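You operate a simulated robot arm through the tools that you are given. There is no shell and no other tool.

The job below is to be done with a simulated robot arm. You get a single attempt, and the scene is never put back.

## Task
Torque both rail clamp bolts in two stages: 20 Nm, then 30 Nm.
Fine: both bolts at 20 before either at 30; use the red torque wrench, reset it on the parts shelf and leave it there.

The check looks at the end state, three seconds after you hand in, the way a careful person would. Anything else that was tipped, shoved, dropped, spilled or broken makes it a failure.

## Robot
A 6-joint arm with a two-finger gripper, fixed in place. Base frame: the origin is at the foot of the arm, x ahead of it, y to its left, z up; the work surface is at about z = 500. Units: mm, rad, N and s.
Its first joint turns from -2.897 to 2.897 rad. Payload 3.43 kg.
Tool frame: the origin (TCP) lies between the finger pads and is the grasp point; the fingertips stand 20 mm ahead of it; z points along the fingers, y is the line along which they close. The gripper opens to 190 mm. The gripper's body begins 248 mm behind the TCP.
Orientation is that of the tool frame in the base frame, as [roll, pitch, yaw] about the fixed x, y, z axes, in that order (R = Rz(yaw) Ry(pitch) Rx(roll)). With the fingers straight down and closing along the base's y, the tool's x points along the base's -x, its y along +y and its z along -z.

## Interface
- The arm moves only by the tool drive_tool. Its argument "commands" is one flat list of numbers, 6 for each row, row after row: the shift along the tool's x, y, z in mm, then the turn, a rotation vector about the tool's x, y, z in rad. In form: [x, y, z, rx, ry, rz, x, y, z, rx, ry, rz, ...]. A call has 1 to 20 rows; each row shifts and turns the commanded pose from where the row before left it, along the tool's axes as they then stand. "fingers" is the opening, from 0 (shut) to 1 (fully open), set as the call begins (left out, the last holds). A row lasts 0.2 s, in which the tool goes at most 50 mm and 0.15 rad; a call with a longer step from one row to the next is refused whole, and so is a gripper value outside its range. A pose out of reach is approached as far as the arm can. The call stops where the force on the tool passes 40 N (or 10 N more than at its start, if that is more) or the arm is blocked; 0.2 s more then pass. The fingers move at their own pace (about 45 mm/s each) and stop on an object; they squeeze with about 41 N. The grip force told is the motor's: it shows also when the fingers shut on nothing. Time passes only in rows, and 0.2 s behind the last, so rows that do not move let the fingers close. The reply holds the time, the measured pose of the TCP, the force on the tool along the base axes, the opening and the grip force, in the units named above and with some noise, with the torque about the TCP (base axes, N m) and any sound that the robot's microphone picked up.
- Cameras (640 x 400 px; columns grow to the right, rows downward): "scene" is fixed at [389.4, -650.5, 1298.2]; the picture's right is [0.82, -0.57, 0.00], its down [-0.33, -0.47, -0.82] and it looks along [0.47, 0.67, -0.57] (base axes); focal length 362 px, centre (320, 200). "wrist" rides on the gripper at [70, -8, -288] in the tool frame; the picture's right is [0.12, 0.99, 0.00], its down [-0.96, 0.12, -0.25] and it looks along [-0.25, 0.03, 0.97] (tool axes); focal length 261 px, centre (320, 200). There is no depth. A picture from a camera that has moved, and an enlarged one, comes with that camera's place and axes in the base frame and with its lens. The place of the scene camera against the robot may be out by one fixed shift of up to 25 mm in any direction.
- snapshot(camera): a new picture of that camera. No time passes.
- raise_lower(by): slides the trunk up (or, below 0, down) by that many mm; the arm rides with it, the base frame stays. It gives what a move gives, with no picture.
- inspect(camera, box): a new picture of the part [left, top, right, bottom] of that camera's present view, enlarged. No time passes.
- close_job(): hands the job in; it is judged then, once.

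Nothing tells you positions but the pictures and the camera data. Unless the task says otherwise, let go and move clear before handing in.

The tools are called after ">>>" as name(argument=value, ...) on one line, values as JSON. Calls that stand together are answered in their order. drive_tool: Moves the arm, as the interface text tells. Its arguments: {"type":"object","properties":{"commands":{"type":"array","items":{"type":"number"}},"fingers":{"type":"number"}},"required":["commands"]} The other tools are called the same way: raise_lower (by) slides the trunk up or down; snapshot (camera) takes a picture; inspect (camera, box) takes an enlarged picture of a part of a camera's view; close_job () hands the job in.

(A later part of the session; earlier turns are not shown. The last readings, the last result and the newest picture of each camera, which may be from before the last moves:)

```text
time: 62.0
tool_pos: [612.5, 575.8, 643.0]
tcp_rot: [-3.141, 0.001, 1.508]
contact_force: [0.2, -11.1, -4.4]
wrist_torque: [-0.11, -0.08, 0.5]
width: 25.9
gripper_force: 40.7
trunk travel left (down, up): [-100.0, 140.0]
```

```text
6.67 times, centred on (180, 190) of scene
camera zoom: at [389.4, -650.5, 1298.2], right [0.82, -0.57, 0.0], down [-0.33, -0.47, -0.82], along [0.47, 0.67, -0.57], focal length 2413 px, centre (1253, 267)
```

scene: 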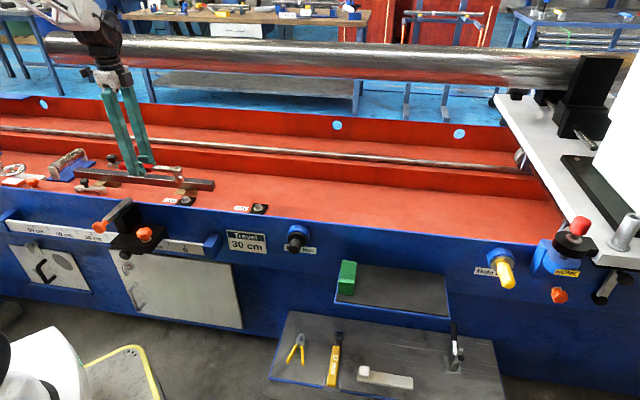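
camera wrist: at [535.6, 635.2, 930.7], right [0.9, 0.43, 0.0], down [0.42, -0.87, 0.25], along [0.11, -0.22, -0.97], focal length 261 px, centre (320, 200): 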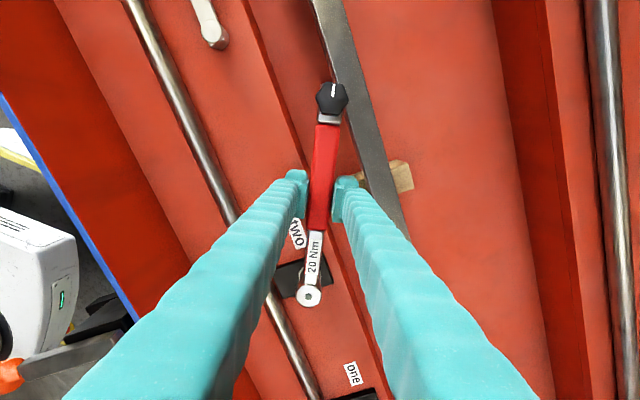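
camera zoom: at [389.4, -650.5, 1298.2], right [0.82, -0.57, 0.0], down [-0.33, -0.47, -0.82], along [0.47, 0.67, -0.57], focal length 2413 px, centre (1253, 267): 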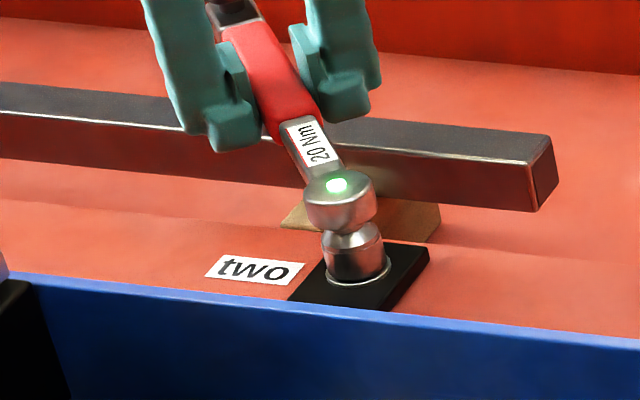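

The green light is on, so bolt two is at 20 Nm too. I'll relieve the slight side load and lift straight off.

>>> drive_tool(commands=[-0.5, 0, -1, 0, 0, 0, 0, 0, -2, 0, 0, 0, 0, 0, -2, 0, 0, 0, 0, 0, -2, 0, 0, 0, 0, 0, -2, 0, 0, 0, 0, 0, -2, 0, 0, 0, 0, 0, -3, 0, 0, 0, 0, 0, -4, 0, 0, 0, 0, 0, -8, 0, 0, 0, 0, 0, -10, 0, 0, 0, 0, 0, -10, 0, 0, 0, 0, 0, 0, 0, 0, 0])

>>> inspect(camera="scene", box=[140, 160, 220, 220])

>>> inspect(camera="scene", box=[172, 186, 197, 203])

>>> snapshot(camera="wrist")

```text
time: 64.6
tool_pos: [612.1, 576.0, 688.9]
tcp_rot: [-3.142, 0.001, 1.51]
contact_force: [0.8, 0.5, -3.5]
wrist_torque: [0.04, 0.0, 0.0]
width: 25.8
gripper_force: 40.7
trunk travel left (down, up): [-100.0, 140.0]
```

```text
6.67 times, centred on (180, 190) of scene
camera zoom: at [389.4, -650.5, 1298.2], right [0.82, -0.57, 0.0], down [-0.33, -0.47, -0.82], along [0.47, 0.67, -0.57], focal length 2413 px, centre (1253, 267)
```

zoom: 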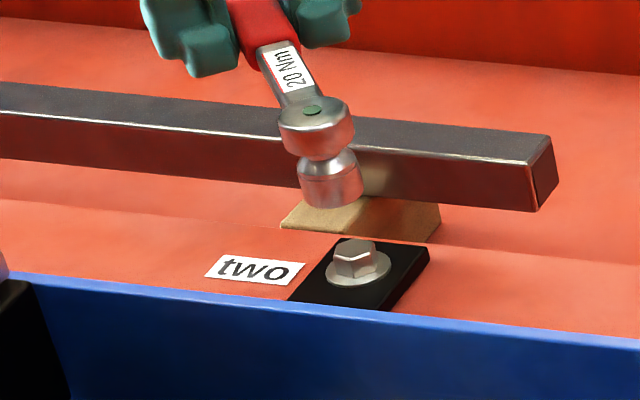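

```text
16.00 times, centred on (184, 194) of scene
camera zoom: at [389.4, -650.5, 1298.2], right [0.82, -0.57, 0.0], down [-0.33, -0.47, -0.82], along [0.47, 0.67, -0.57], focal length 5791 px, centre (2488, 288)
```

zoom: 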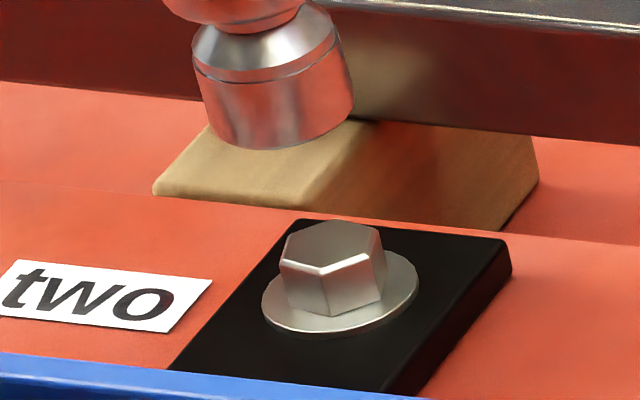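

```text
taken
camera wrist: at [608.4, 649.5, 977.0], right [1.0, 0.06, 0.0], down [0.05, -0.97, 0.25], along [0.01, -0.25, -0.97], focal length 261 px, centre (320, 200)
```

wrist: 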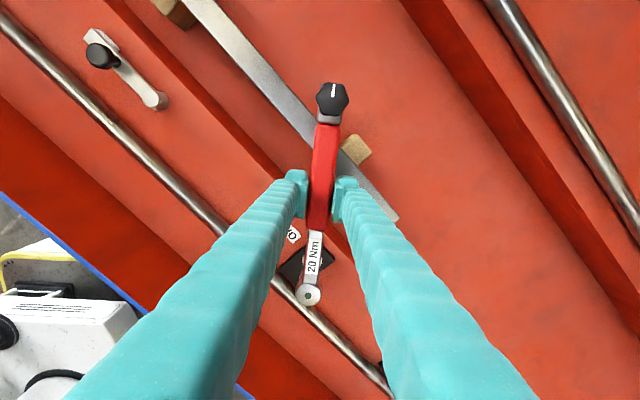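

Both bolts are at 20 Nm. Now I'll take the wrench back to the shelf holder to reset it: first raise clear and rotate to the shelf orientation.

>>> drive_tool(commands=[0, 0, -15, 0, 0, 0, 0, 0, -20, 0, 0, 0, 0, 0, -20, 0, 0, 0, 0, 0, -20, 0, 0, 0, 0, 0, -20, 0, 0, 0, 0, 0, -16, 0, 0, 0, 0, 0, 0, 0, 0, -0.1, 0, 0, 0, 0, 0, -0.1064, 0, 0, 0, 0, 0, -0.1064, 0, 0, 0, 0, 0, -0.1064, 0, 0, 0, 0, 0, -0.1064, 0, 0, 0, 0, 0, -0.1064, 0, 0, 0, 0, 0, -0.1064, 0, 0, 0, 0, 0, -0.1064, 0, 0, 0, 0, 0, 0])

>>> drive_tool(commands=[-15, -6, 0, 0, 0, 0, -30, -13, 0, 0, 0, 0, -35, -15.5, 0, 0, 0, 0, -35, -15.5, 0, 0, 0, 0, -35, -15.5, 0, 0, 0, 0, -35, -15.5, 0, 0, 0, 0, -35, -15.5, 0, 0, 0, 0, -35, -15.5, 0, 0, 0, 0, -35, -15.5, 0, 0, 0, 0, -35, -15.5, 0, 0, 0, 0, -35, -15.5, 0, 0, 0, 0, -35, -15.5, 0, 0, 0, 0, -35, -15.5, 0, 0, 0, 0, -35, -15.5, 0, 0, 0, 0, 0, 0, 0, 0, 0, 0])

```text
time: 67.8
tool_pos: [611.3, 575.0, 800.0]
tcp_rot: [-3.14, -0.001, 2.356]
contact_force: [0.8, -0.1, -3.3]
wrist_torque: [0.03, 0.01, -0.01]
width: 25.9
gripper_force: 41.0
trunk travel left (down, up): [-100.0, 140.0]
```

```text
time: 71.0
tool_pos: [793.4, 101.3, 799.1]
tcp_rot: [3.14, 0.0, 2.354]
contact_force: [-0.3, 0.3, -3.4]
wrist_torque: [0.0, 0.03, 0.02]
width: 25.7
gripper_force: 40.8
trunk travel left (down, up): [-100.0, 140.0]
```

>>> drive_tool(commands=[-31, -13.3, 0, 0, 0, 0, -31, -13.3, 0, 0, 0, 0, -31, -13.3, 0, 0, 0, 0, -31, -13.3, 0, 0, 0, 0, -31, -13.3, 0, 0, 0, 0, -31, -13.3, 0, 0, 0, 0, -31, -13.3, 0, 0, 0, 0, -31, -13.3, 0, 0, 0, 0, -31, -13.3, 0, 0, 0, 0, -20, -8.6, 0, 0, 0, 0, -10.7, -5, 0, 0, 0, 0, 0, 0, 0, 0, 0, 0])

>>> snapshot(camera="wrist")

>>> inspect(camera="scene", box=[320, 190, 480, 320])

```text
time: 73.6
tool_pos: [916.3, -212.1, 800.5]
tcp_rot: [-3.141, -0.001, 2.352]
contact_force: [0.3, 0.0, -3.3]
wrist_torque: [0.02, 0.02, 0.02]
width: 25.8
gripper_force: 40.5
trunk travel left (down, up): [-100.0, 140.0]
```

```text
taken
camera wrist: at [861.4, -166.0, 1089.2], right [0.62, 0.78, 0.0], down [0.76, -0.6, 0.25], along [0.19, -0.15, -0.97], focal length 261 px, centre (320, 200)
```

wrist: 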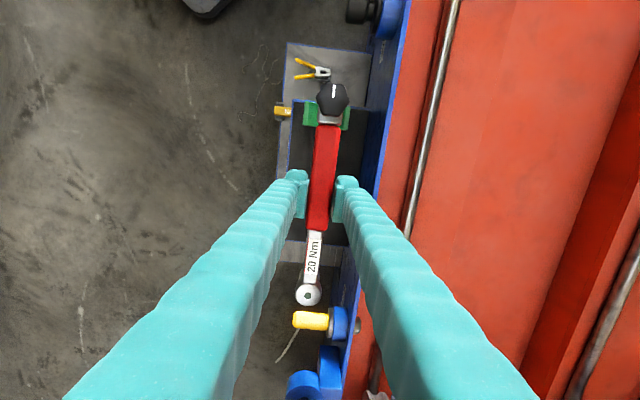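

```text
3.08 times, centred on (400, 255) of scene
camera zoom: at [389.4, -650.5, 1298.2], right [0.82, -0.57, 0.0], down [-0.33, -0.47, -0.82], along [0.47, 0.67, -0.57], focal length 1114 px, centre (74, 31)
```

zoom: 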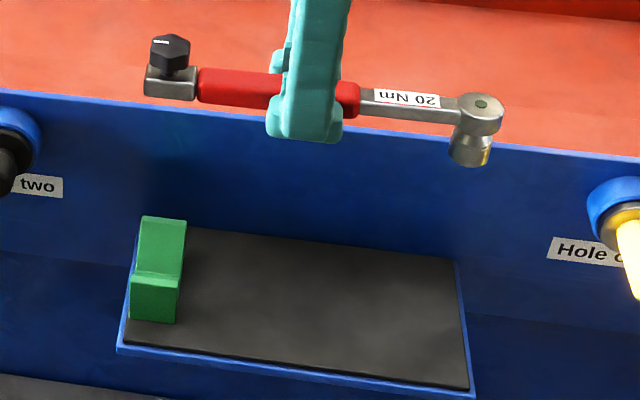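

The pose matches the pick-up pose over the shelf. I'll lower to about 25 mm above the rest and check the fit to the holder.

>>> drive_tool(commands=[0, 0, 16, 0, 0, 0, 0, 0, 16, 0, 0, 0, 0, 0, 16, 0, 0, 0, 0, 0, 16, 0, 0, 0, 0, 0, 16, 0, 0, 0, 0, 0, 16, 0, 0, 0, 0, 0, 16, 0, 0, 0, 0, 0, 16, 0, 0, 0, 0, 0, 16, 0, 0, 0, 0, 0, 14, 0, 0, 0, 0, 0, 0, 0, 0, 0])

>>> inspect(camera="wrist", box=[260, 60, 400, 160])

>>> inspect(camera="scene", box=[320, 220, 480, 320])

```text
time: 76.0
tool_pos: [918.6, -213.7, 641.2]
tcp_rot: [-3.141, 0.001, 2.353]
contact_force: [-0.9, -0.2, -4.1]
wrist_torque: [0.0, 0.03, -0.03]
width: 26.0
gripper_force: 40.9
trunk travel left (down, up): [-100.0, 140.0]
```

```text
4.00 times, centred on (330, 110) of wrist
camera zoom: at [862.5, -166.5, 930.6], right [0.62, 0.78, 0.0], down [0.76, -0.6, 0.25], along [0.19, -0.15, -0.97], focal length 1043 px, centre (280, 560)
```

zoom: 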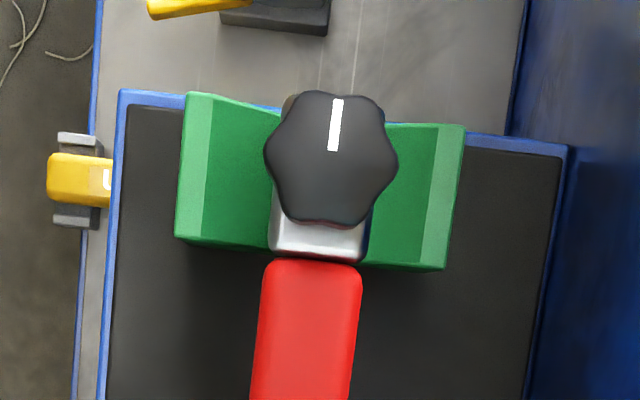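

```text
4.00 times, centred on (400, 270) of scene
camera zoom: at [389.4, -650.5, 1298.2], right [0.82, -0.57, 0.0], down [-0.33, -0.47, -0.82], along [0.47, 0.67, -0.57], focal length 1448 px, centre (0, -80)
```

zoom: 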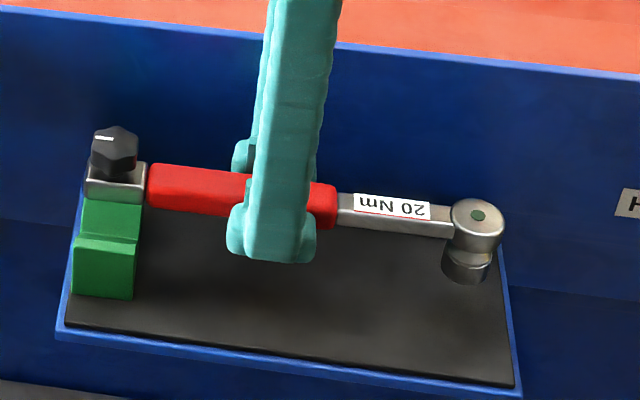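

Centred on the V-block. I'll lower it gently to rest.

>>> drive_tool(commands=[0, 0, 5, 0, 0, 0, 0, 0, 5, 0, 0, 0, 0, 0, 5, 0, 0, 0, 0, 0, 4, 0, 0, 0, 0, 0, 3, 0, 0, 0, 0, 0, 2, 0, 0, 0, 0, 0, 1, 0, 0, 0, 0, 0, 0, 0, 0, 0])

>>> inspect(camera="scene", box=[320, 220, 480, 320])

```text
time: 77.8
tool_pos: [918.3, -212.0, 615.7]
tcp_rot: [-3.141, 0.0, 2.352]
contact_force: [-0.7, 0.5, -3.0]
wrist_torque: [0.01, 0.04, -0.03]
width: 25.8
gripper_force: 41.0
trunk travel left (down, up): [-100.0, 140.0]
```

```text
4.00 times, centred on (400, 270) of scene
camera zoom: at [389.4, -650.5, 1298.2], right [0.82, -0.57, 0.0], down [-0.33, -0.47, -0.82], along [0.47, 0.67, -0.57], focal length 1448 px, centre (0, -80)
```

zoom: 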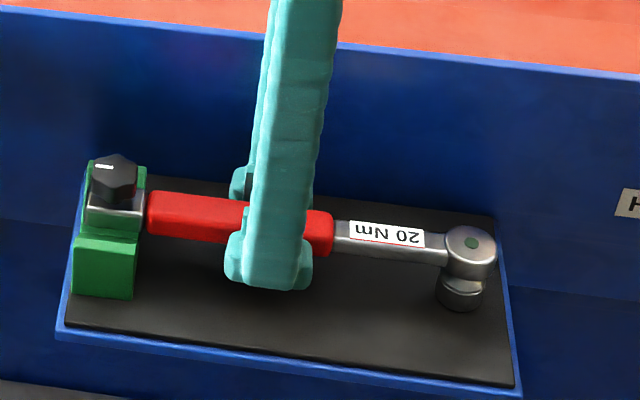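

>>> inspect(camera="scene", box=[325, 250, 385, 310])

>>> inspect(camera="scene", box=[395, 260, 455, 310])

```text
6.67 times, centred on (355, 280) of scene
camera zoom: at [389.4, -650.5, 1298.2], right [0.82, -0.57, 0.0], down [-0.33, -0.47, -0.82], along [0.47, 0.67, -0.57], focal length 2413 px, centre (87, -333)
```

zoom: 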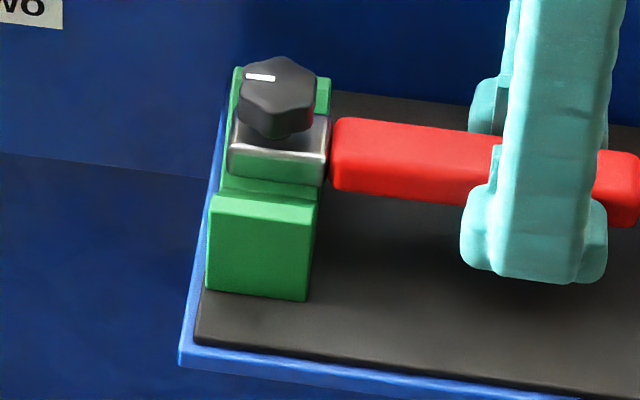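

```text
8.00 times, centred on (425, 285) of scene
camera zoom: at [389.4, -650.5, 1298.2], right [0.82, -0.57, 0.0], down [-0.33, -0.47, -0.82], along [0.47, 0.67, -0.57], focal length 2896 px, centre (-520, -480)
```

zoom: 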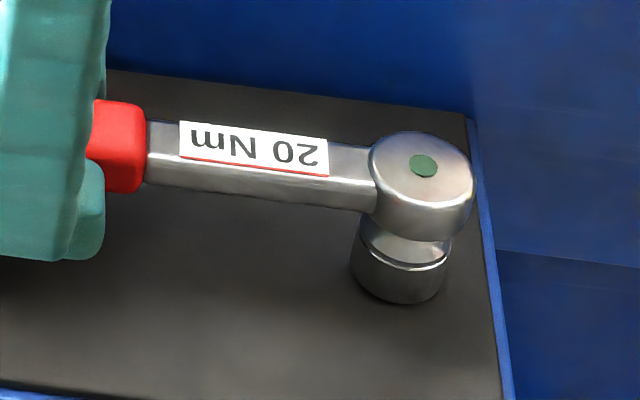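

The wrench crept a few millimetres up in the grip and pitched about 1° while seating on the bolts. I'll level it with a small tilt and lower until it rests.

>>> drive_tool(commands=[0, 0, 1, 0, -0.0085, 0, 0, 0, 1, 0, -0.0085, 0, 0, 0, 1, 0, 0, 0, 0, 0, 1, 0, 0, 0, 0, 0, 0, 0, 0, 0])

>>> inspect(camera="scene", box=[325, 250, 385, 310])

>>> inspect(camera="scene", box=[395, 260, 455, 310])

```text
time: 79.0
tool_pos: [917.1, -214.9, 613.1]
tcp_rot: [3.14, 0.019, 2.354]
contact_force: [-5.7, -3.0, 19.1]
wrist_torque: [-0.15, -0.03, 0.31]
width: 25.9
gripper_force: 41.3
trunk travel left (down, up): [-100.0, 140.0]
```

```text
6.67 times, centred on (355, 280) of scene
camera zoom: at [389.4, -650.5, 1298.2], right [0.82, -0.57, 0.0], down [-0.33, -0.47, -0.82], along [0.47, 0.67, -0.57], focal length 2413 px, centre (87, -333)
```

zoom: 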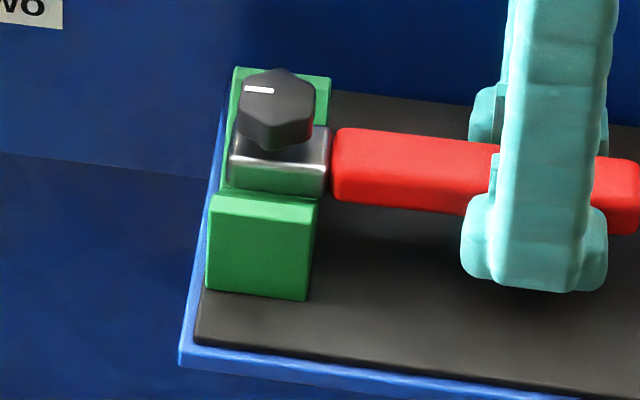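

```text
8.00 times, centred on (425, 285) of scene
camera zoom: at [389.4, -650.5, 1298.2], right [0.82, -0.57, 0.0], down [-0.33, -0.47, -0.82], along [0.47, 0.67, -0.57], focal length 2896 px, centre (-520, -480)
```

zoom: 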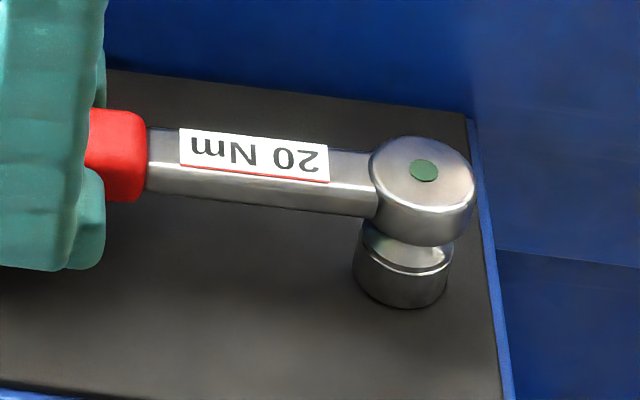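

>>> drive_tool(commands=[0.5, -0.7, -0.5, 0, 0, 0, 0, -0.7, 0, 0, 0, 0, 0, 0, 0, 0, 0, 0])

>>> inspect(camera="wrist", box=[260, 60, 400, 160])

>>> inspect(camera="wrist", box=[240, 180, 400, 310])

>>> inspect(camera="scene", box=[395, 260, 455, 310])

```text
time: 79.8
tool_pos: [917.6, -212.9, 613.4]
tcp_rot: [3.14, 0.02, 2.352]
contact_force: [5.2, -5.9, 18.4]
wrist_torque: [-0.15, -0.09, 0.24]
width: 25.9
gripper_force: 41.1
trunk travel left (down, up): [-100.0, 140.0]
```

```text
4.00 times, centred on (330, 110) of wrist
camera zoom: at [858.9, -163.8, 900.5], right [0.62, 0.78, 0.0], down [0.76, -0.6, 0.27], along [0.21, -0.17, -0.96], focal length 1043 px, centre (280, 560)
```

zoom: 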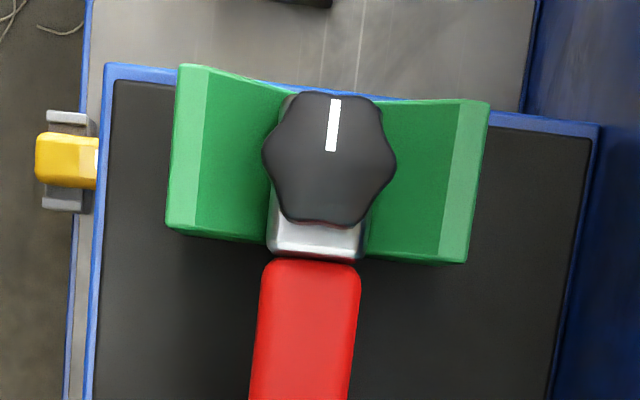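

```text
3.08 times, centred on (320, 245) of wrist
camera zoom: at [858.9, -163.8, 900.5], right [0.62, 0.78, 0.0], down [0.76, -0.6, 0.27], along [0.21, -0.17, -0.96], focal length 802 px, centre (320, 62)
```

zoom: 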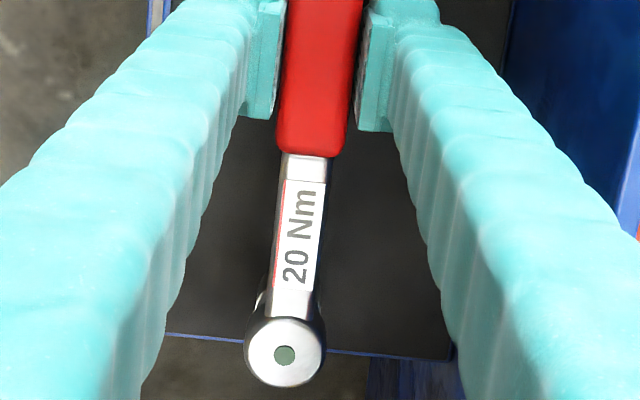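

```text
8.00 times, centred on (425, 285) of scene
camera zoom: at [389.4, -650.5, 1298.2], right [0.82, -0.57, 0.0], down [-0.33, -0.47, -0.82], along [0.47, 0.67, -0.57], focal length 2896 px, centre (-520, -480)
```

zoom: 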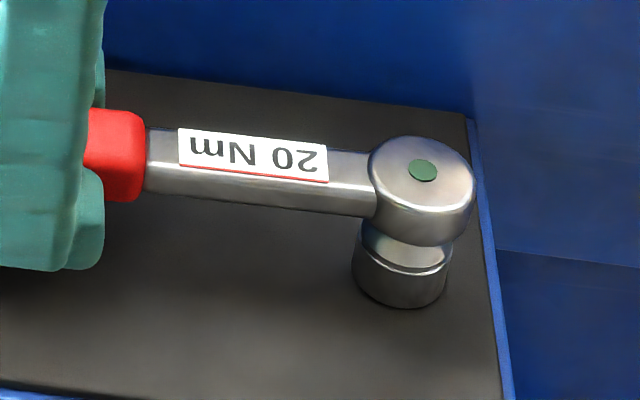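

Both ends are bearing: the force is balanced, with near-zero torque. I'll unload the push and then open the fingers gently to release.

>>> drive_tool(commands=[-0.5, 0.5, -1, 0, 0, 0, 0, 0, -0.8, 0, 0, 0, 0, 0, 0, 0, 0, 0])

```text
time: 80.6
tool_pos: [915.6, -212.7, 612.2]
tcp_rot: [-3.141, 0.016, 2.355]
contact_force: [-1.4, -1.1, -0.1]
wrist_torque: [0.08, 0.07, 0.16]
width: 25.9
gripper_force: 41.2
trunk travel left (down, up): [-100.0, 140.0]
```

>>> drive_tool(commands=[0, 0, 0, 0, 0, 0, 0, 0, 0, 0, 0, 0, 0, 0, 0, 0, 0, 0, 0, 0, 0, 0, 0, 0, 0, 0, 0, 0, 0, 0], fingers=0.32)

>>> inspect(camera="scene", box=[320, 220, 480, 320])

>>> inspect(camera="scene", box=[395, 260, 455, 310])

>>> snapshot(camera="wrist")

```text
time: 81.8
tool_pos: [917.6, -214.0, 613.6]
tcp_rot: [-3.141, 0.018, 2.353]
contact_force: [-0.1, 0.5, 0.2]
wrist_torque: [0.02, 0.0, 0.03]
width: 60.9
gripper_force: 0.1
trunk travel left (down, up): [-100.0, 140.0]
```

```text
4.00 times, centred on (400, 270) of scene
camera zoom: at [389.4, -650.5, 1298.2], right [0.82, -0.57, 0.0], down [-0.33, -0.47, -0.82], along [0.47, 0.67, -0.57], focal length 1448 px, centre (0, -80)
```

zoom: 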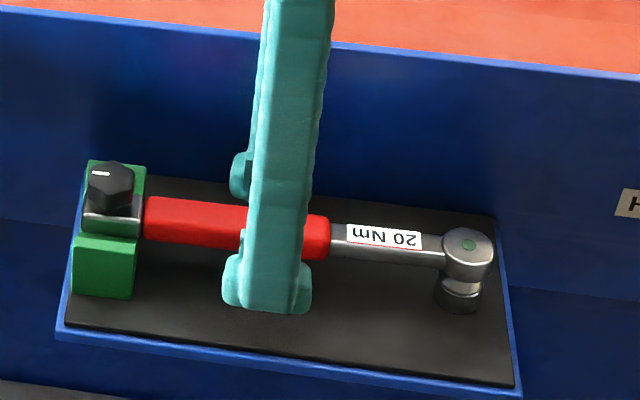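

```text
8.00 times, centred on (425, 285) of scene
camera zoom: at [389.4, -650.5, 1298.2], right [0.82, -0.57, 0.0], down [-0.33, -0.47, -0.82], along [0.47, 0.67, -0.57], focal length 2896 px, centre (-520, -480)
```

zoom: 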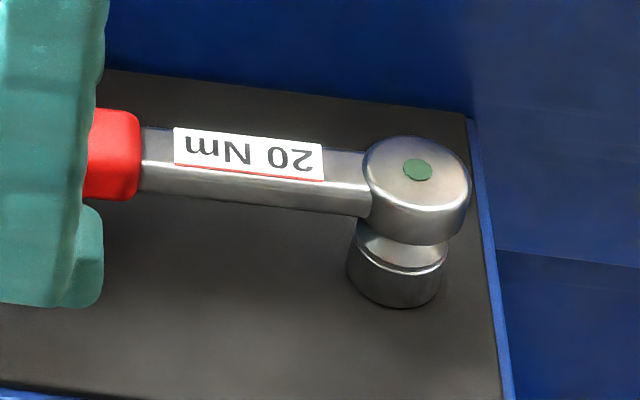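

```text
taken
camera wrist: at [859.1, -163.6, 901.9], right [0.62, 0.78, 0.0], down [0.76, -0.6, 0.26], along [0.21, -0.17, -0.96], focal length 261 px, centre (320, 200)
```

wrist: 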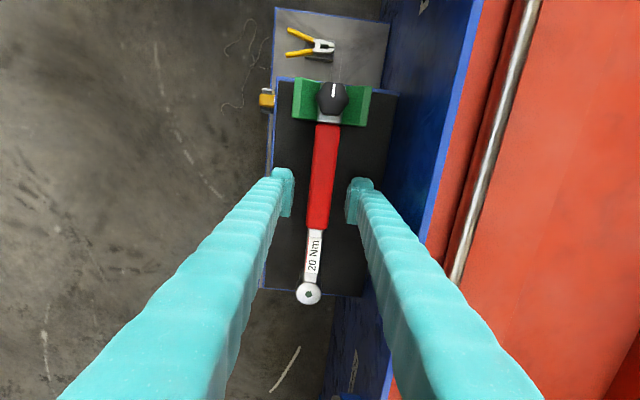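

The wrench is resting in its holder. I'll rise off it, level the tool, and turn it 30° so the fingers meet the flats of the six-sided knob.

>>> drive_tool(commands=[0, 0, -10, 0, 0.009, 0, 0, 0, -15, 0, 0.008, 0, 0, 0, -20, 0, 0, 0, 0, 0, -20, 0, 0, 0, 0, 0, -20, 0, 0, 0, 10, 0, -15, 0, 0, 0, 25, 0, 0, 0, 0, 0, 25, 0, 0, 0, 0, 0, 25, 0, 0, 0, 0, 0, 20, 0, 0, 0, 0, 0, 0, 0, 0, 0, 0, 0])

>>> snapshot(camera="wrist")

>>> inspect(camera="wrist", box=[270, 120, 370, 200])

>>> inspect(camera="scene", box=[320, 220, 480, 320])

```text
time: 84.2
tool_pos: [846.9, -136.7, 716.9]
tcp_rot: [-3.141, -0.001, 2.352]
contact_force: [-0.1, -0.1, 0.7]
wrist_torque: [0.0, 0.02, 0.03]
width: 60.8
gripper_force: 0.0
trunk travel left (down, up): [-100.0, 140.0]
```

```text
taken
camera wrist: at [790.9, -90.1, 1004.9], right [0.62, 0.78, 0.0], down [0.76, -0.6, 0.25], along [0.19, -0.15, -0.97], focal length 261 px, centre (320, 200)
```

wrist: 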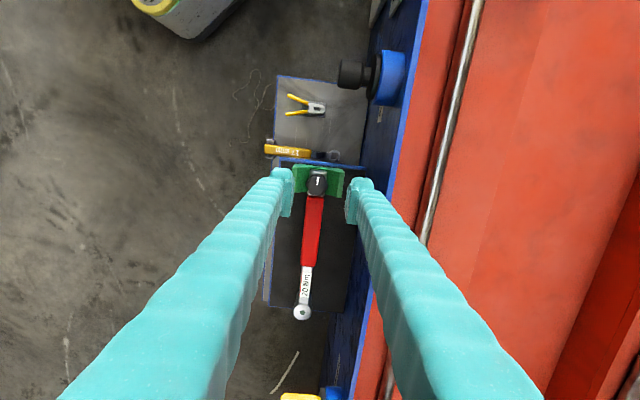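

```text
5.00 times, centred on (320, 160) of wrist
camera zoom: at [790.9, -90.1, 1004.9], right [0.62, 0.78, 0.0], down [0.76, -0.6, 0.25], along [0.19, -0.15, -0.97], focal length 1303 px, centre (320, 400)
```

zoom: 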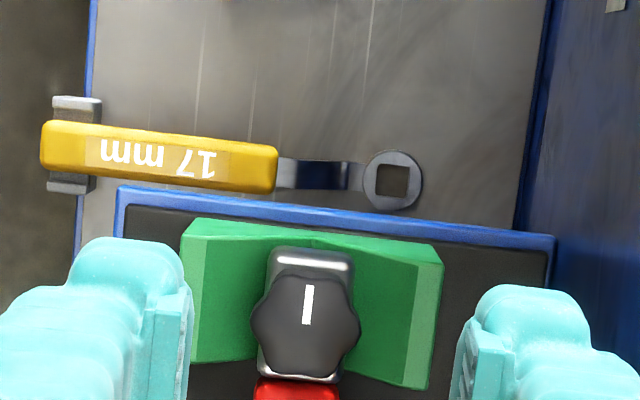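

```text
4.00 times, centred on (400, 270) of scene
camera zoom: at [389.4, -650.5, 1298.2], right [0.82, -0.57, 0.0], down [-0.33, -0.47, -0.82], along [0.47, 0.67, -0.57], focal length 1448 px, centre (0, -80)
```

zoom: 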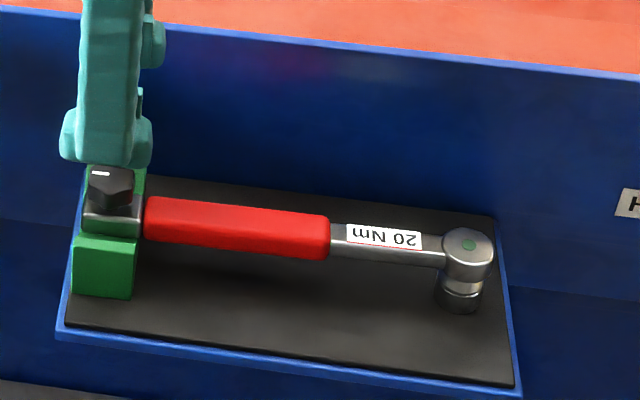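

>>> drive_tool(commands=[-2.5, -3.3, 0, 0, 0, 0, 0, 0, 0, 0, 0, 0.1309, 0, 0, 0, 0, 0, 0.1309, 0, 0, 0, 0, 0, 0.1309, 0, 0, 0, 0, 0, 0.1309, 0, 0, 12, 0, 0, 0, 0, 0, 12, 0, 0, 0, 0, 0, 12, 0, 0, 0, 0, 0, 0, 0, 0, 0])

>>> snapshot(camera="wrist")

>>> inspect(camera="wrist", box=[270, 150, 370, 230])

>>> inspect(camera="scene", box=[320, 230, 400, 310])

```text
time: 86.2
tool_pos: [844.5, -142.0, 679.0]
tcp_rot: [3.14, -0.002, 1.829]
contact_force: [-0.6, 0.2, 0.1]
wrist_torque: [0.03, -0.02, -0.05]
width: 60.9
gripper_force: 0.1
trunk travel left (down, up): [-100.0, 140.0]
```

```text
taken
camera wrist: at [818.7, -73.6, 967.6], right [0.93, 0.37, 0.0], down [0.36, -0.9, 0.25], along [0.09, -0.23, -0.97], focal length 261 px, centre (320, 200)
```

wrist: 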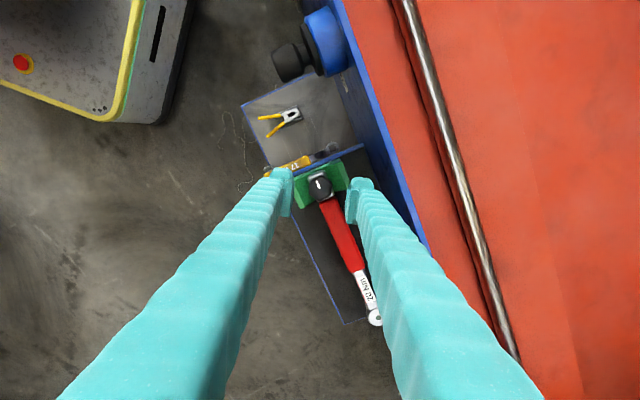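

```text
5.00 times, centred on (320, 190) of wrist
camera zoom: at [818.7, -73.6, 967.6], right [0.93, 0.37, 0.0], down [0.36, -0.9, 0.25], along [0.09, -0.23, -0.97], focal length 1303 px, centre (320, 250)
```

zoom: 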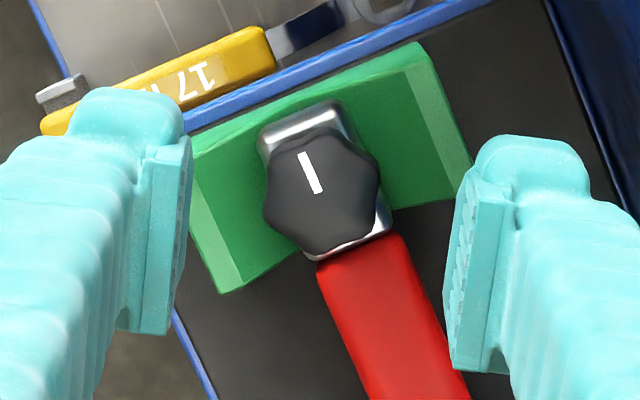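

```text
5.00 times, centred on (360, 270) of scene
camera zoom: at [389.4, -650.5, 1298.2], right [0.82, -0.57, 0.0], down [-0.33, -0.47, -0.82], along [0.47, 0.67, -0.57], focal length 1810 px, centre (120, -150)
```

zoom: 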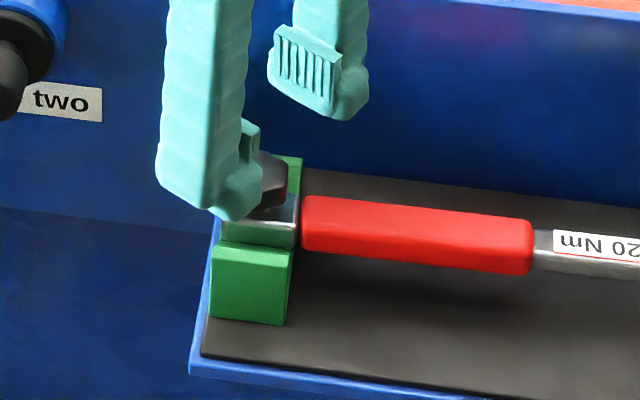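

>>> drive_tool(commands=[0.9, 0.6, 6, 0, 0, 0, 0, 0, 8, 0, 0, 0, 0, 0, 8, 0, 0, 0, 0, 0, 6, 0, 0, 0, 0, 0, 4, 0, 0, 0, 0, 0, 0, 0, 0, 0])

>>> inspect(camera="wrist", box=[270, 150, 370, 230])

>>> inspect(camera="scene", box=[320, 230, 400, 310])

```text
time: 87.6
tool_pos: [845.7, -140.8, 646.1]
tcp_rot: [3.141, 0.0, 1.829]
contact_force: [-1.1, 0.3, -0.3]
wrist_torque: [0.0, 0.04, 0.0]
width: 60.8
gripper_force: 0.0
trunk travel left (down, up): [-100.0, 140.0]
```

```text
5.00 times, centred on (320, 190) of wrist
camera zoom: at [819.5, -73.0, 934.6], right [0.93, 0.37, 0.0], down [0.36, -0.9, 0.25], along [0.09, -0.23, -0.97], focal length 1303 px, centre (320, 250)
```

zoom: 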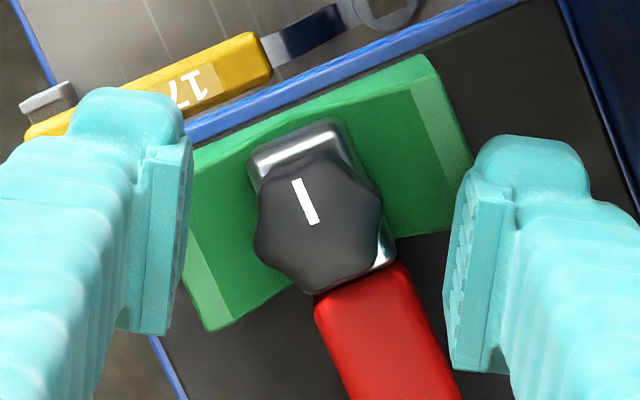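

```text
5.00 times, centred on (360, 270) of scene
camera zoom: at [389.4, -650.5, 1298.2], right [0.82, -0.57, 0.0], down [-0.33, -0.47, -0.82], along [0.47, 0.67, -0.57], focal length 1810 px, centre (120, -150)
```

zoom: 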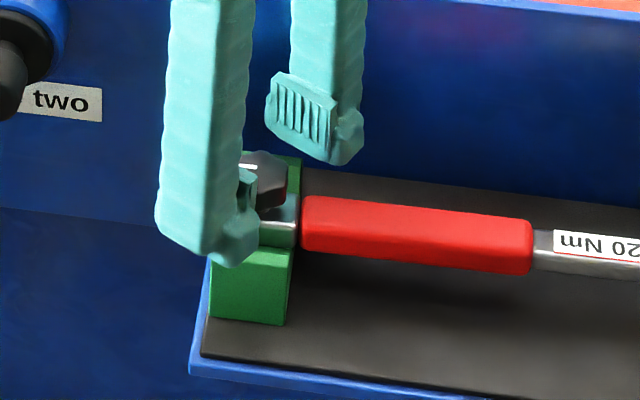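

The fingers are centred around the knob. I'll go 4 mm lower and close on it.

>>> drive_tool(commands=[0, 0, 2, 0, 0, 0, 0, 0, 2, 0, 0, 0, 0, 0, 0, 0, 0, 0])

>>> drive_tool(commands=[0, 0, 0, 0, 0, 0, 0, 0, 0, 0, 0, 0, 0, 0, 0, 0, 0, 0, 0, 0, 0, 0, 0, 0, 0, 0, 0, 0, 0, 0], fingers=0.0)

>>> inspect(camera="wrist", box=[270, 150, 370, 230])

>>> inspect(camera="scene", box=[320, 220, 480, 320])

```text
time: 88.4
tool_pos: [843.9, -141.4, 643.2]
tcp_rot: [3.14, 0.0, 1.83]
contact_force: [0.1, -0.3, -0.1]
wrist_torque: [0.01, 0.01, -0.05]
width: 61.1
gripper_force: 0.0
trunk travel left (down, up): [-100.0, 140.0]
```

```text
time: 89.6
tool_pos: [844.2, -142.6, 642.6]
tcp_rot: [3.141, -0.001, 1.829]
contact_force: [1.5, -0.1, 0.3]
wrist_torque: [-0.02, -0.01, 0.01]
width: 27.6
gripper_force: 40.7
trunk travel left (down, up): [-100.0, 140.0]
```

```text
5.00 times, centred on (320, 190) of wrist
camera zoom: at [818.8, -73.7, 930.8], right [0.93, 0.37, 0.0], down [0.36, -0.9, 0.25], along [0.09, -0.23, -0.97], focal length 1303 px, centre (320, 250)
```

zoom: 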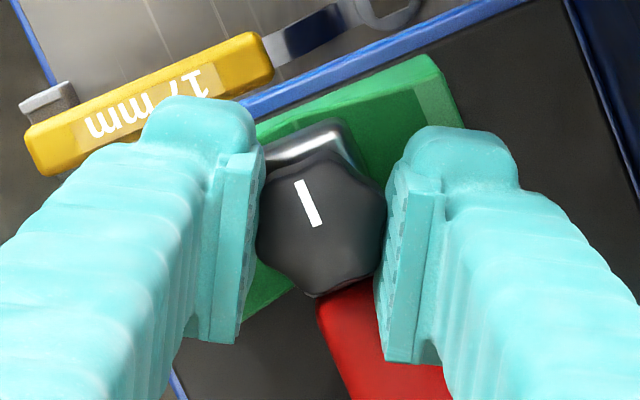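

```text
4.00 times, centred on (400, 270) of scene
camera zoom: at [389.4, -650.5, 1298.2], right [0.82, -0.57, 0.0], down [-0.33, -0.47, -0.82], along [0.47, 0.67, -0.57], focal length 1448 px, centre (0, -80)
```

zoom: 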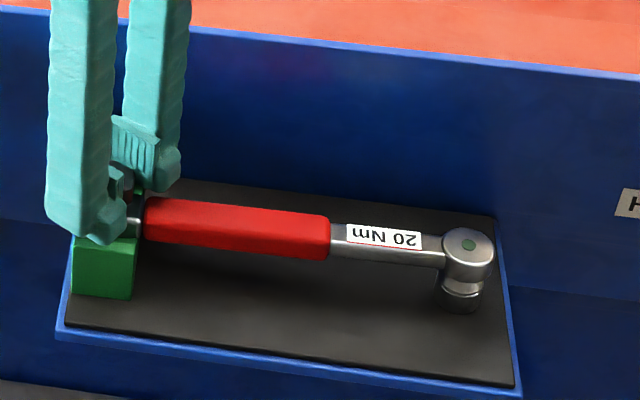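

I have the knob gripped across its flats (27.6 mm). I'll turn it a little clockwise and watch the label.

>>> drive_tool(commands=[0, 0, 0, 0, 0, 0.05, 0, 0, 0, 0, 0, 0.05, 0, 0, 0, 0, 0, 0.05, 0, 0, 0, 0, 0, 0.05, 0, 0, 0, 0, 0, 0.05, 0, 0, 0, 0, 0, 0.05])

>>> inspect(camera="wrist", box=[270, 150, 370, 230])

>>> inspect(camera="scene", box=[320, 220, 480, 320])

```text
time: 91.0
tool_pos: [843.3, -141.3, 644.7]
tcp_rot: [-3.141, 0.002, 1.53]
contact_force: [-0.1, -0.7, 0.1]
wrist_torque: [0.01, 0.08, 0.0]
width: 27.7
gripper_force: 41.5
trunk travel left (down, up): [-100.0, 140.0]
```

```text
5.00 times, centred on (320, 190) of wrist
camera zoom: at [838.9, -68.6, 931.6], right [1.0, 0.08, 0.0], down [0.08, -0.97, 0.25], along [0.02, -0.25, -0.97], focal length 1303 px, centre (320, 250)
```

zoom: 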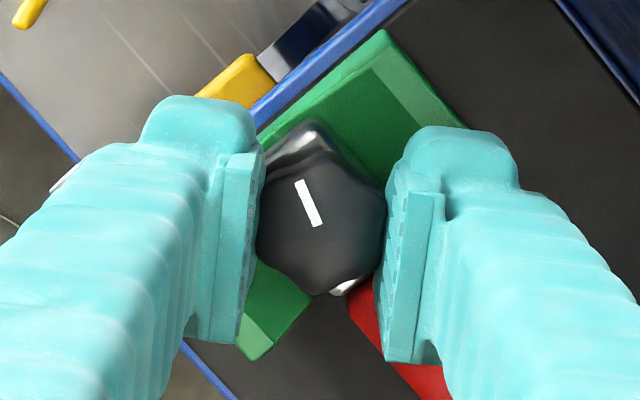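

```text
4.00 times, centred on (400, 270) of scene
camera zoom: at [389.4, -650.5, 1298.2], right [0.82, -0.57, 0.0], down [-0.33, -0.47, -0.82], along [0.47, 0.67, -0.57], focal length 1448 px, centre (0, -80)
```

zoom: 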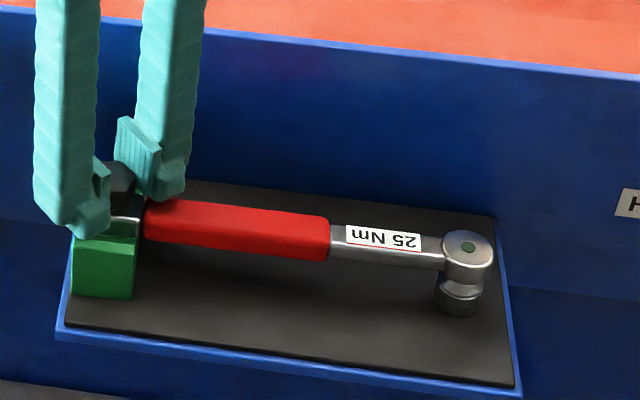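

The label now reads 25 Nm, so clockwise is the right way. I'll continue in small steps.

>>> drive_tool(commands=[0, 0, 0, 0, 0, 0.05, 0, 0, 0, 0, 0, 0.05, 0, 0, 0, 0, 0, 0.05, 0, 0, 0, 0, 0, 0])

>>> inspect(camera="scene", box=[320, 220, 480, 320])

```text
time: 92.0
tool_pos: [843.7, -140.6, 642.7]
tcp_rot: [-3.141, -0.001, 1.381]
contact_force: [-5.2, -1.2, 7.6]
wrist_torque: [-0.1, 0.0, -0.01]
width: 27.8
gripper_force: 40.8
trunk travel left (down, up): [-100.0, 140.0]
```

```text
4.00 times, centred on (400, 270) of scene
camera zoom: at [389.4, -650.5, 1298.2], right [0.82, -0.57, 0.0], down [-0.33, -0.47, -0.82], along [0.47, 0.67, -0.57], focal length 1448 px, centre (0, -80)
```

zoom: 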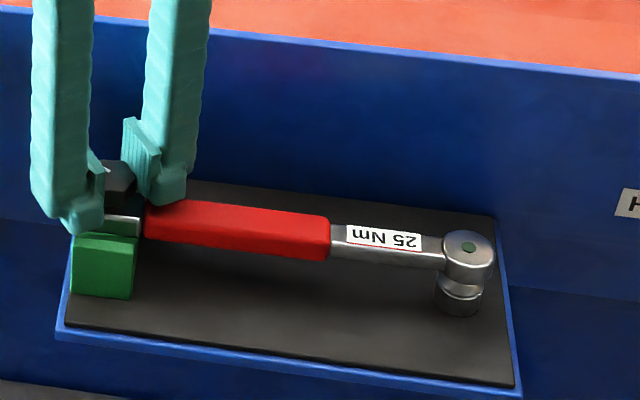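

There's light contact building as a finger nears the handle. I'll open, rise a little, and regrip 60° back on the next pair of flats.

>>> drive_tool(commands=[0, 0, 0, 0, 0, 0, 0, 0, 0, 0, 0, 0, 0, 0, 0, 0, 0, 0, 0, 0, 0, 0, 0, 0, 0, 0, -5, 0, 0, 0, 0, 0, -8, 0, 0, 0], fingers=0.32)

>>> inspect(camera="wrist", box=[270, 150, 370, 230])

>>> inspect(camera="scene", box=[320, 220, 480, 320])

```text
time: 93.4
tool_pos: [844.4, -141.5, 654.6]
tcp_rot: [-3.141, 0.0, 1.38]
contact_force: [0.2, 0.2, -0.5]
wrist_torque: [-0.01, 0.0, 0.02]
width: 60.6
gripper_force: 0.0
trunk travel left (down, up): [-100.0, 140.0]
```

```text
5.00 times, centred on (320, 190) of wrist
camera zoom: at [850.2, -68.3, 943.8], right [1.0, -0.07, 0.0], down [-0.07, -0.97, 0.25], along [-0.02, -0.25, -0.97], focal length 1303 px, centre (320, 250)
```

zoom: 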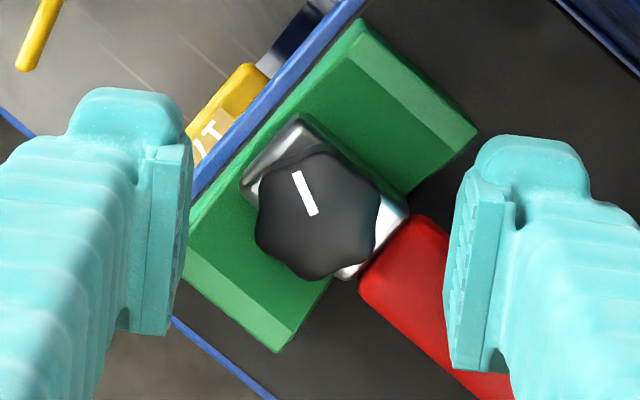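

```text
4.00 times, centred on (400, 270) of scene
camera zoom: at [389.4, -650.5, 1298.2], right [0.82, -0.57, 0.0], down [-0.33, -0.47, -0.82], along [0.47, 0.67, -0.57], focal length 1448 px, centre (0, -80)
```

zoom: 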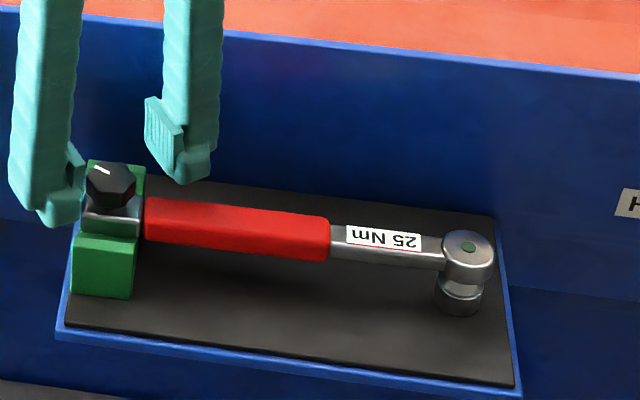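

>>> drive_tool(commands=[-0.9, -0.2, 0, 0, 0, 0, 0, 0, 0, 0, 0, -0.1309, 0, 0, 0, 0, 0, -0.1309, 0, 0, 0, 0, 0, -0.1309, 0, 0, 0, 0, 0, -0.1309, 0, 0, 0, 0, 0, -0.1309, 0, 0, 0, 0, 0, -0.1309, 0, 0, 0, 0, 0, -0.1309, 0, 0, 0, 0, 0, -0.1309, 0, 0, 0, 0, 0, 0])

>>> inspect(camera="wrist", box=[270, 150, 370, 230])

>>> inspect(camera="scene", box=[320, 220, 480, 320])

```text
time: 95.6
tool_pos: [842.5, -142.3, 656.0]
tcp_rot: [-3.141, 0.0, 2.431]
contact_force: [0.4, -0.7, -1.1]
wrist_torque: [0.03, -0.01, -0.03]
width: 61.0
gripper_force: 0.0
trunk travel left (down, up): [-100.0, 140.0]
```

```text
5.00 times, centred on (320, 190) of wrist
camera zoom: at [785.3, -99.5, 945.1], right [0.56, 0.83, 0.0], down [0.8, -0.54, 0.25], along [0.21, -0.14, -0.97], focal length 1303 px, centre (320, 250)
```

zoom: 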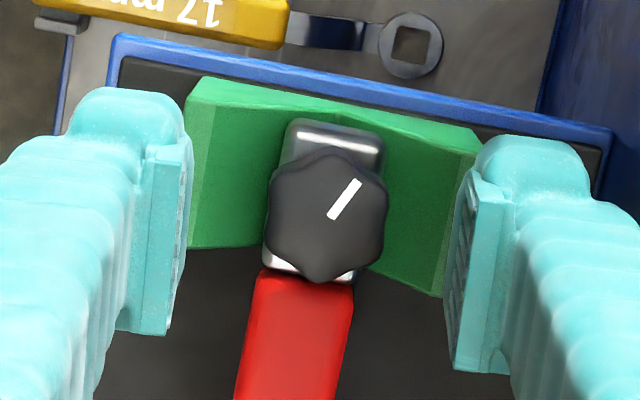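

```text
4.00 times, centred on (400, 270) of scene
camera zoom: at [389.4, -650.5, 1298.2], right [0.82, -0.57, 0.0], down [-0.33, -0.47, -0.82], along [0.47, 0.67, -0.57], focal length 1448 px, centre (0, -80)
```

zoom: 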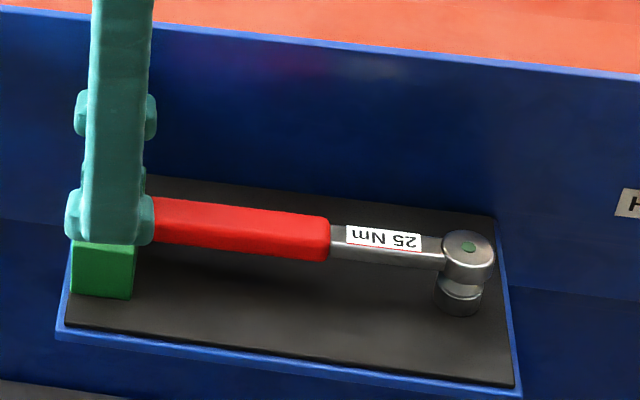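

>>> drive_tool(commands=[-0.7, 1.2, 4, 0, 0, 0, 0, 1.1, 5, 0, 0, 0, 0, 0, 4, 0, 0, 0, 0, 0, 0, 0, 0, 0])

>>> drive_tool(commands=[0, 0, 0, 0, 0, 0, 0, 0, 0, 0, 0, 0, 0, 0, 0, 0, 0, 0, 0, 0, 0, 0, 0, 0, 0, 0, 0, 0, 0, 0], fingers=0.0)

>>> inspect(camera="wrist", box=[270, 150, 370, 230])

```text
time: 96.6
tool_pos: [844.7, -139.0, 643.6]
tcp_rot: [3.141, -0.002, 2.428]
contact_force: [0.7, 0.3, 0.7]
wrist_torque: [0.01, 0.01, 0.0]
width: 60.7
gripper_force: 0.1
trunk travel left (down, up): [-100.0, 140.0]
```

```text
time: 97.8
tool_pos: [843.8, -140.2, 643.8]
tcp_rot: [3.141, 0.0, 2.428]
contact_force: [-0.4, -0.2, 0.0]
wrist_torque: [0.0, -0.01, 0.0]
width: 27.3
gripper_force: 41.5
trunk travel left (down, up): [-100.0, 140.0]
```

```text
5.00 times, centred on (320, 190) of wrist
camera zoom: at [786.7, -98.3, 932.4], right [0.56, 0.83, 0.0], down [0.8, -0.54, 0.25], along [0.2, -0.14, -0.97], focal length 1303 px, centre (320, 250)
```

zoom: 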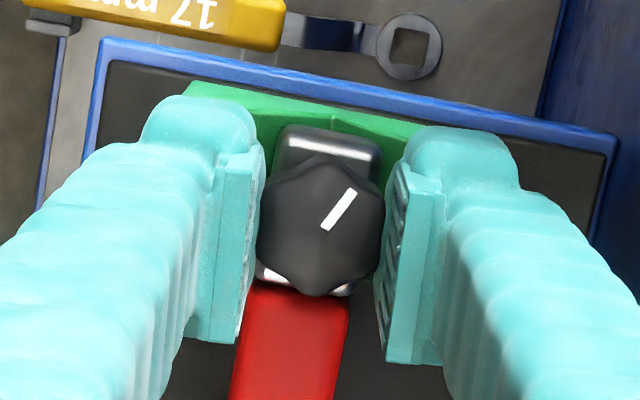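

Regripped on the flats. I'll turn further clockwise in small steps until the label shows 30.

>>> drive_tool(commands=[0, 0, 0, 0, 0, 0.05, 0, 0, 0, 0, 0, 0.05, 0, 0, 0, 0, 0, 0.05, 0, 0, 0, 0, 0, 0])

>>> inspect(camera="scene", box=[320, 220, 480, 320])

```text
time: 98.8
tool_pos: [845.5, -140.9, 644.2]
tcp_rot: [3.141, 0.0, 2.278]
contact_force: [-1.4, 0.9, 2.8]
wrist_torque: [-0.11, -0.13, 0.03]
width: 27.4
gripper_force: 40.6
trunk travel left (down, up): [-100.0, 140.0]
```

```text
4.00 times, centred on (400, 270) of scene
camera zoom: at [389.4, -650.5, 1298.2], right [0.82, -0.57, 0.0], down [-0.33, -0.47, -0.82], along [0.47, 0.67, -0.57], focal length 1448 px, centre (0, -80)
```

zoom: 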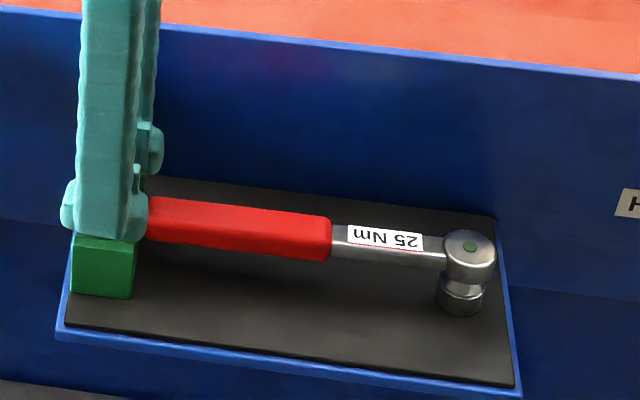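

>>> drive_tool(commands=[0, 0, 0, 0, 0, 0.05, 0, 0, 0, 0, 0, 0.05, 0, 0, 0, 0, 0, 0.05, 0, 0, 0, 0, 0, 0.05, 0, 0, 0, 0, 0, 0])

>>> inspect(camera="scene", box=[320, 220, 480, 320])

```text
time: 100.0
tool_pos: [845.6, -141.4, 643.6]
tcp_rot: [3.141, 0.0, 2.076]
contact_force: [-0.9, 3.3, 15.7]
wrist_torque: [0.07, -0.04, -0.01]
width: 27.7
gripper_force: 40.9
trunk travel left (down, up): [-100.0, 140.0]
```

```text
4.00 times, centred on (400, 270) of scene
camera zoom: at [389.4, -650.5, 1298.2], right [0.82, -0.57, 0.0], down [-0.33, -0.47, -0.82], along [0.47, 0.67, -0.57], focal length 1448 px, centre (0, -80)
```

zoom: 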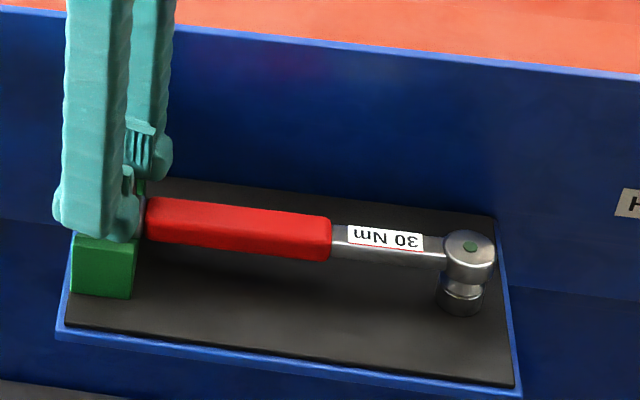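

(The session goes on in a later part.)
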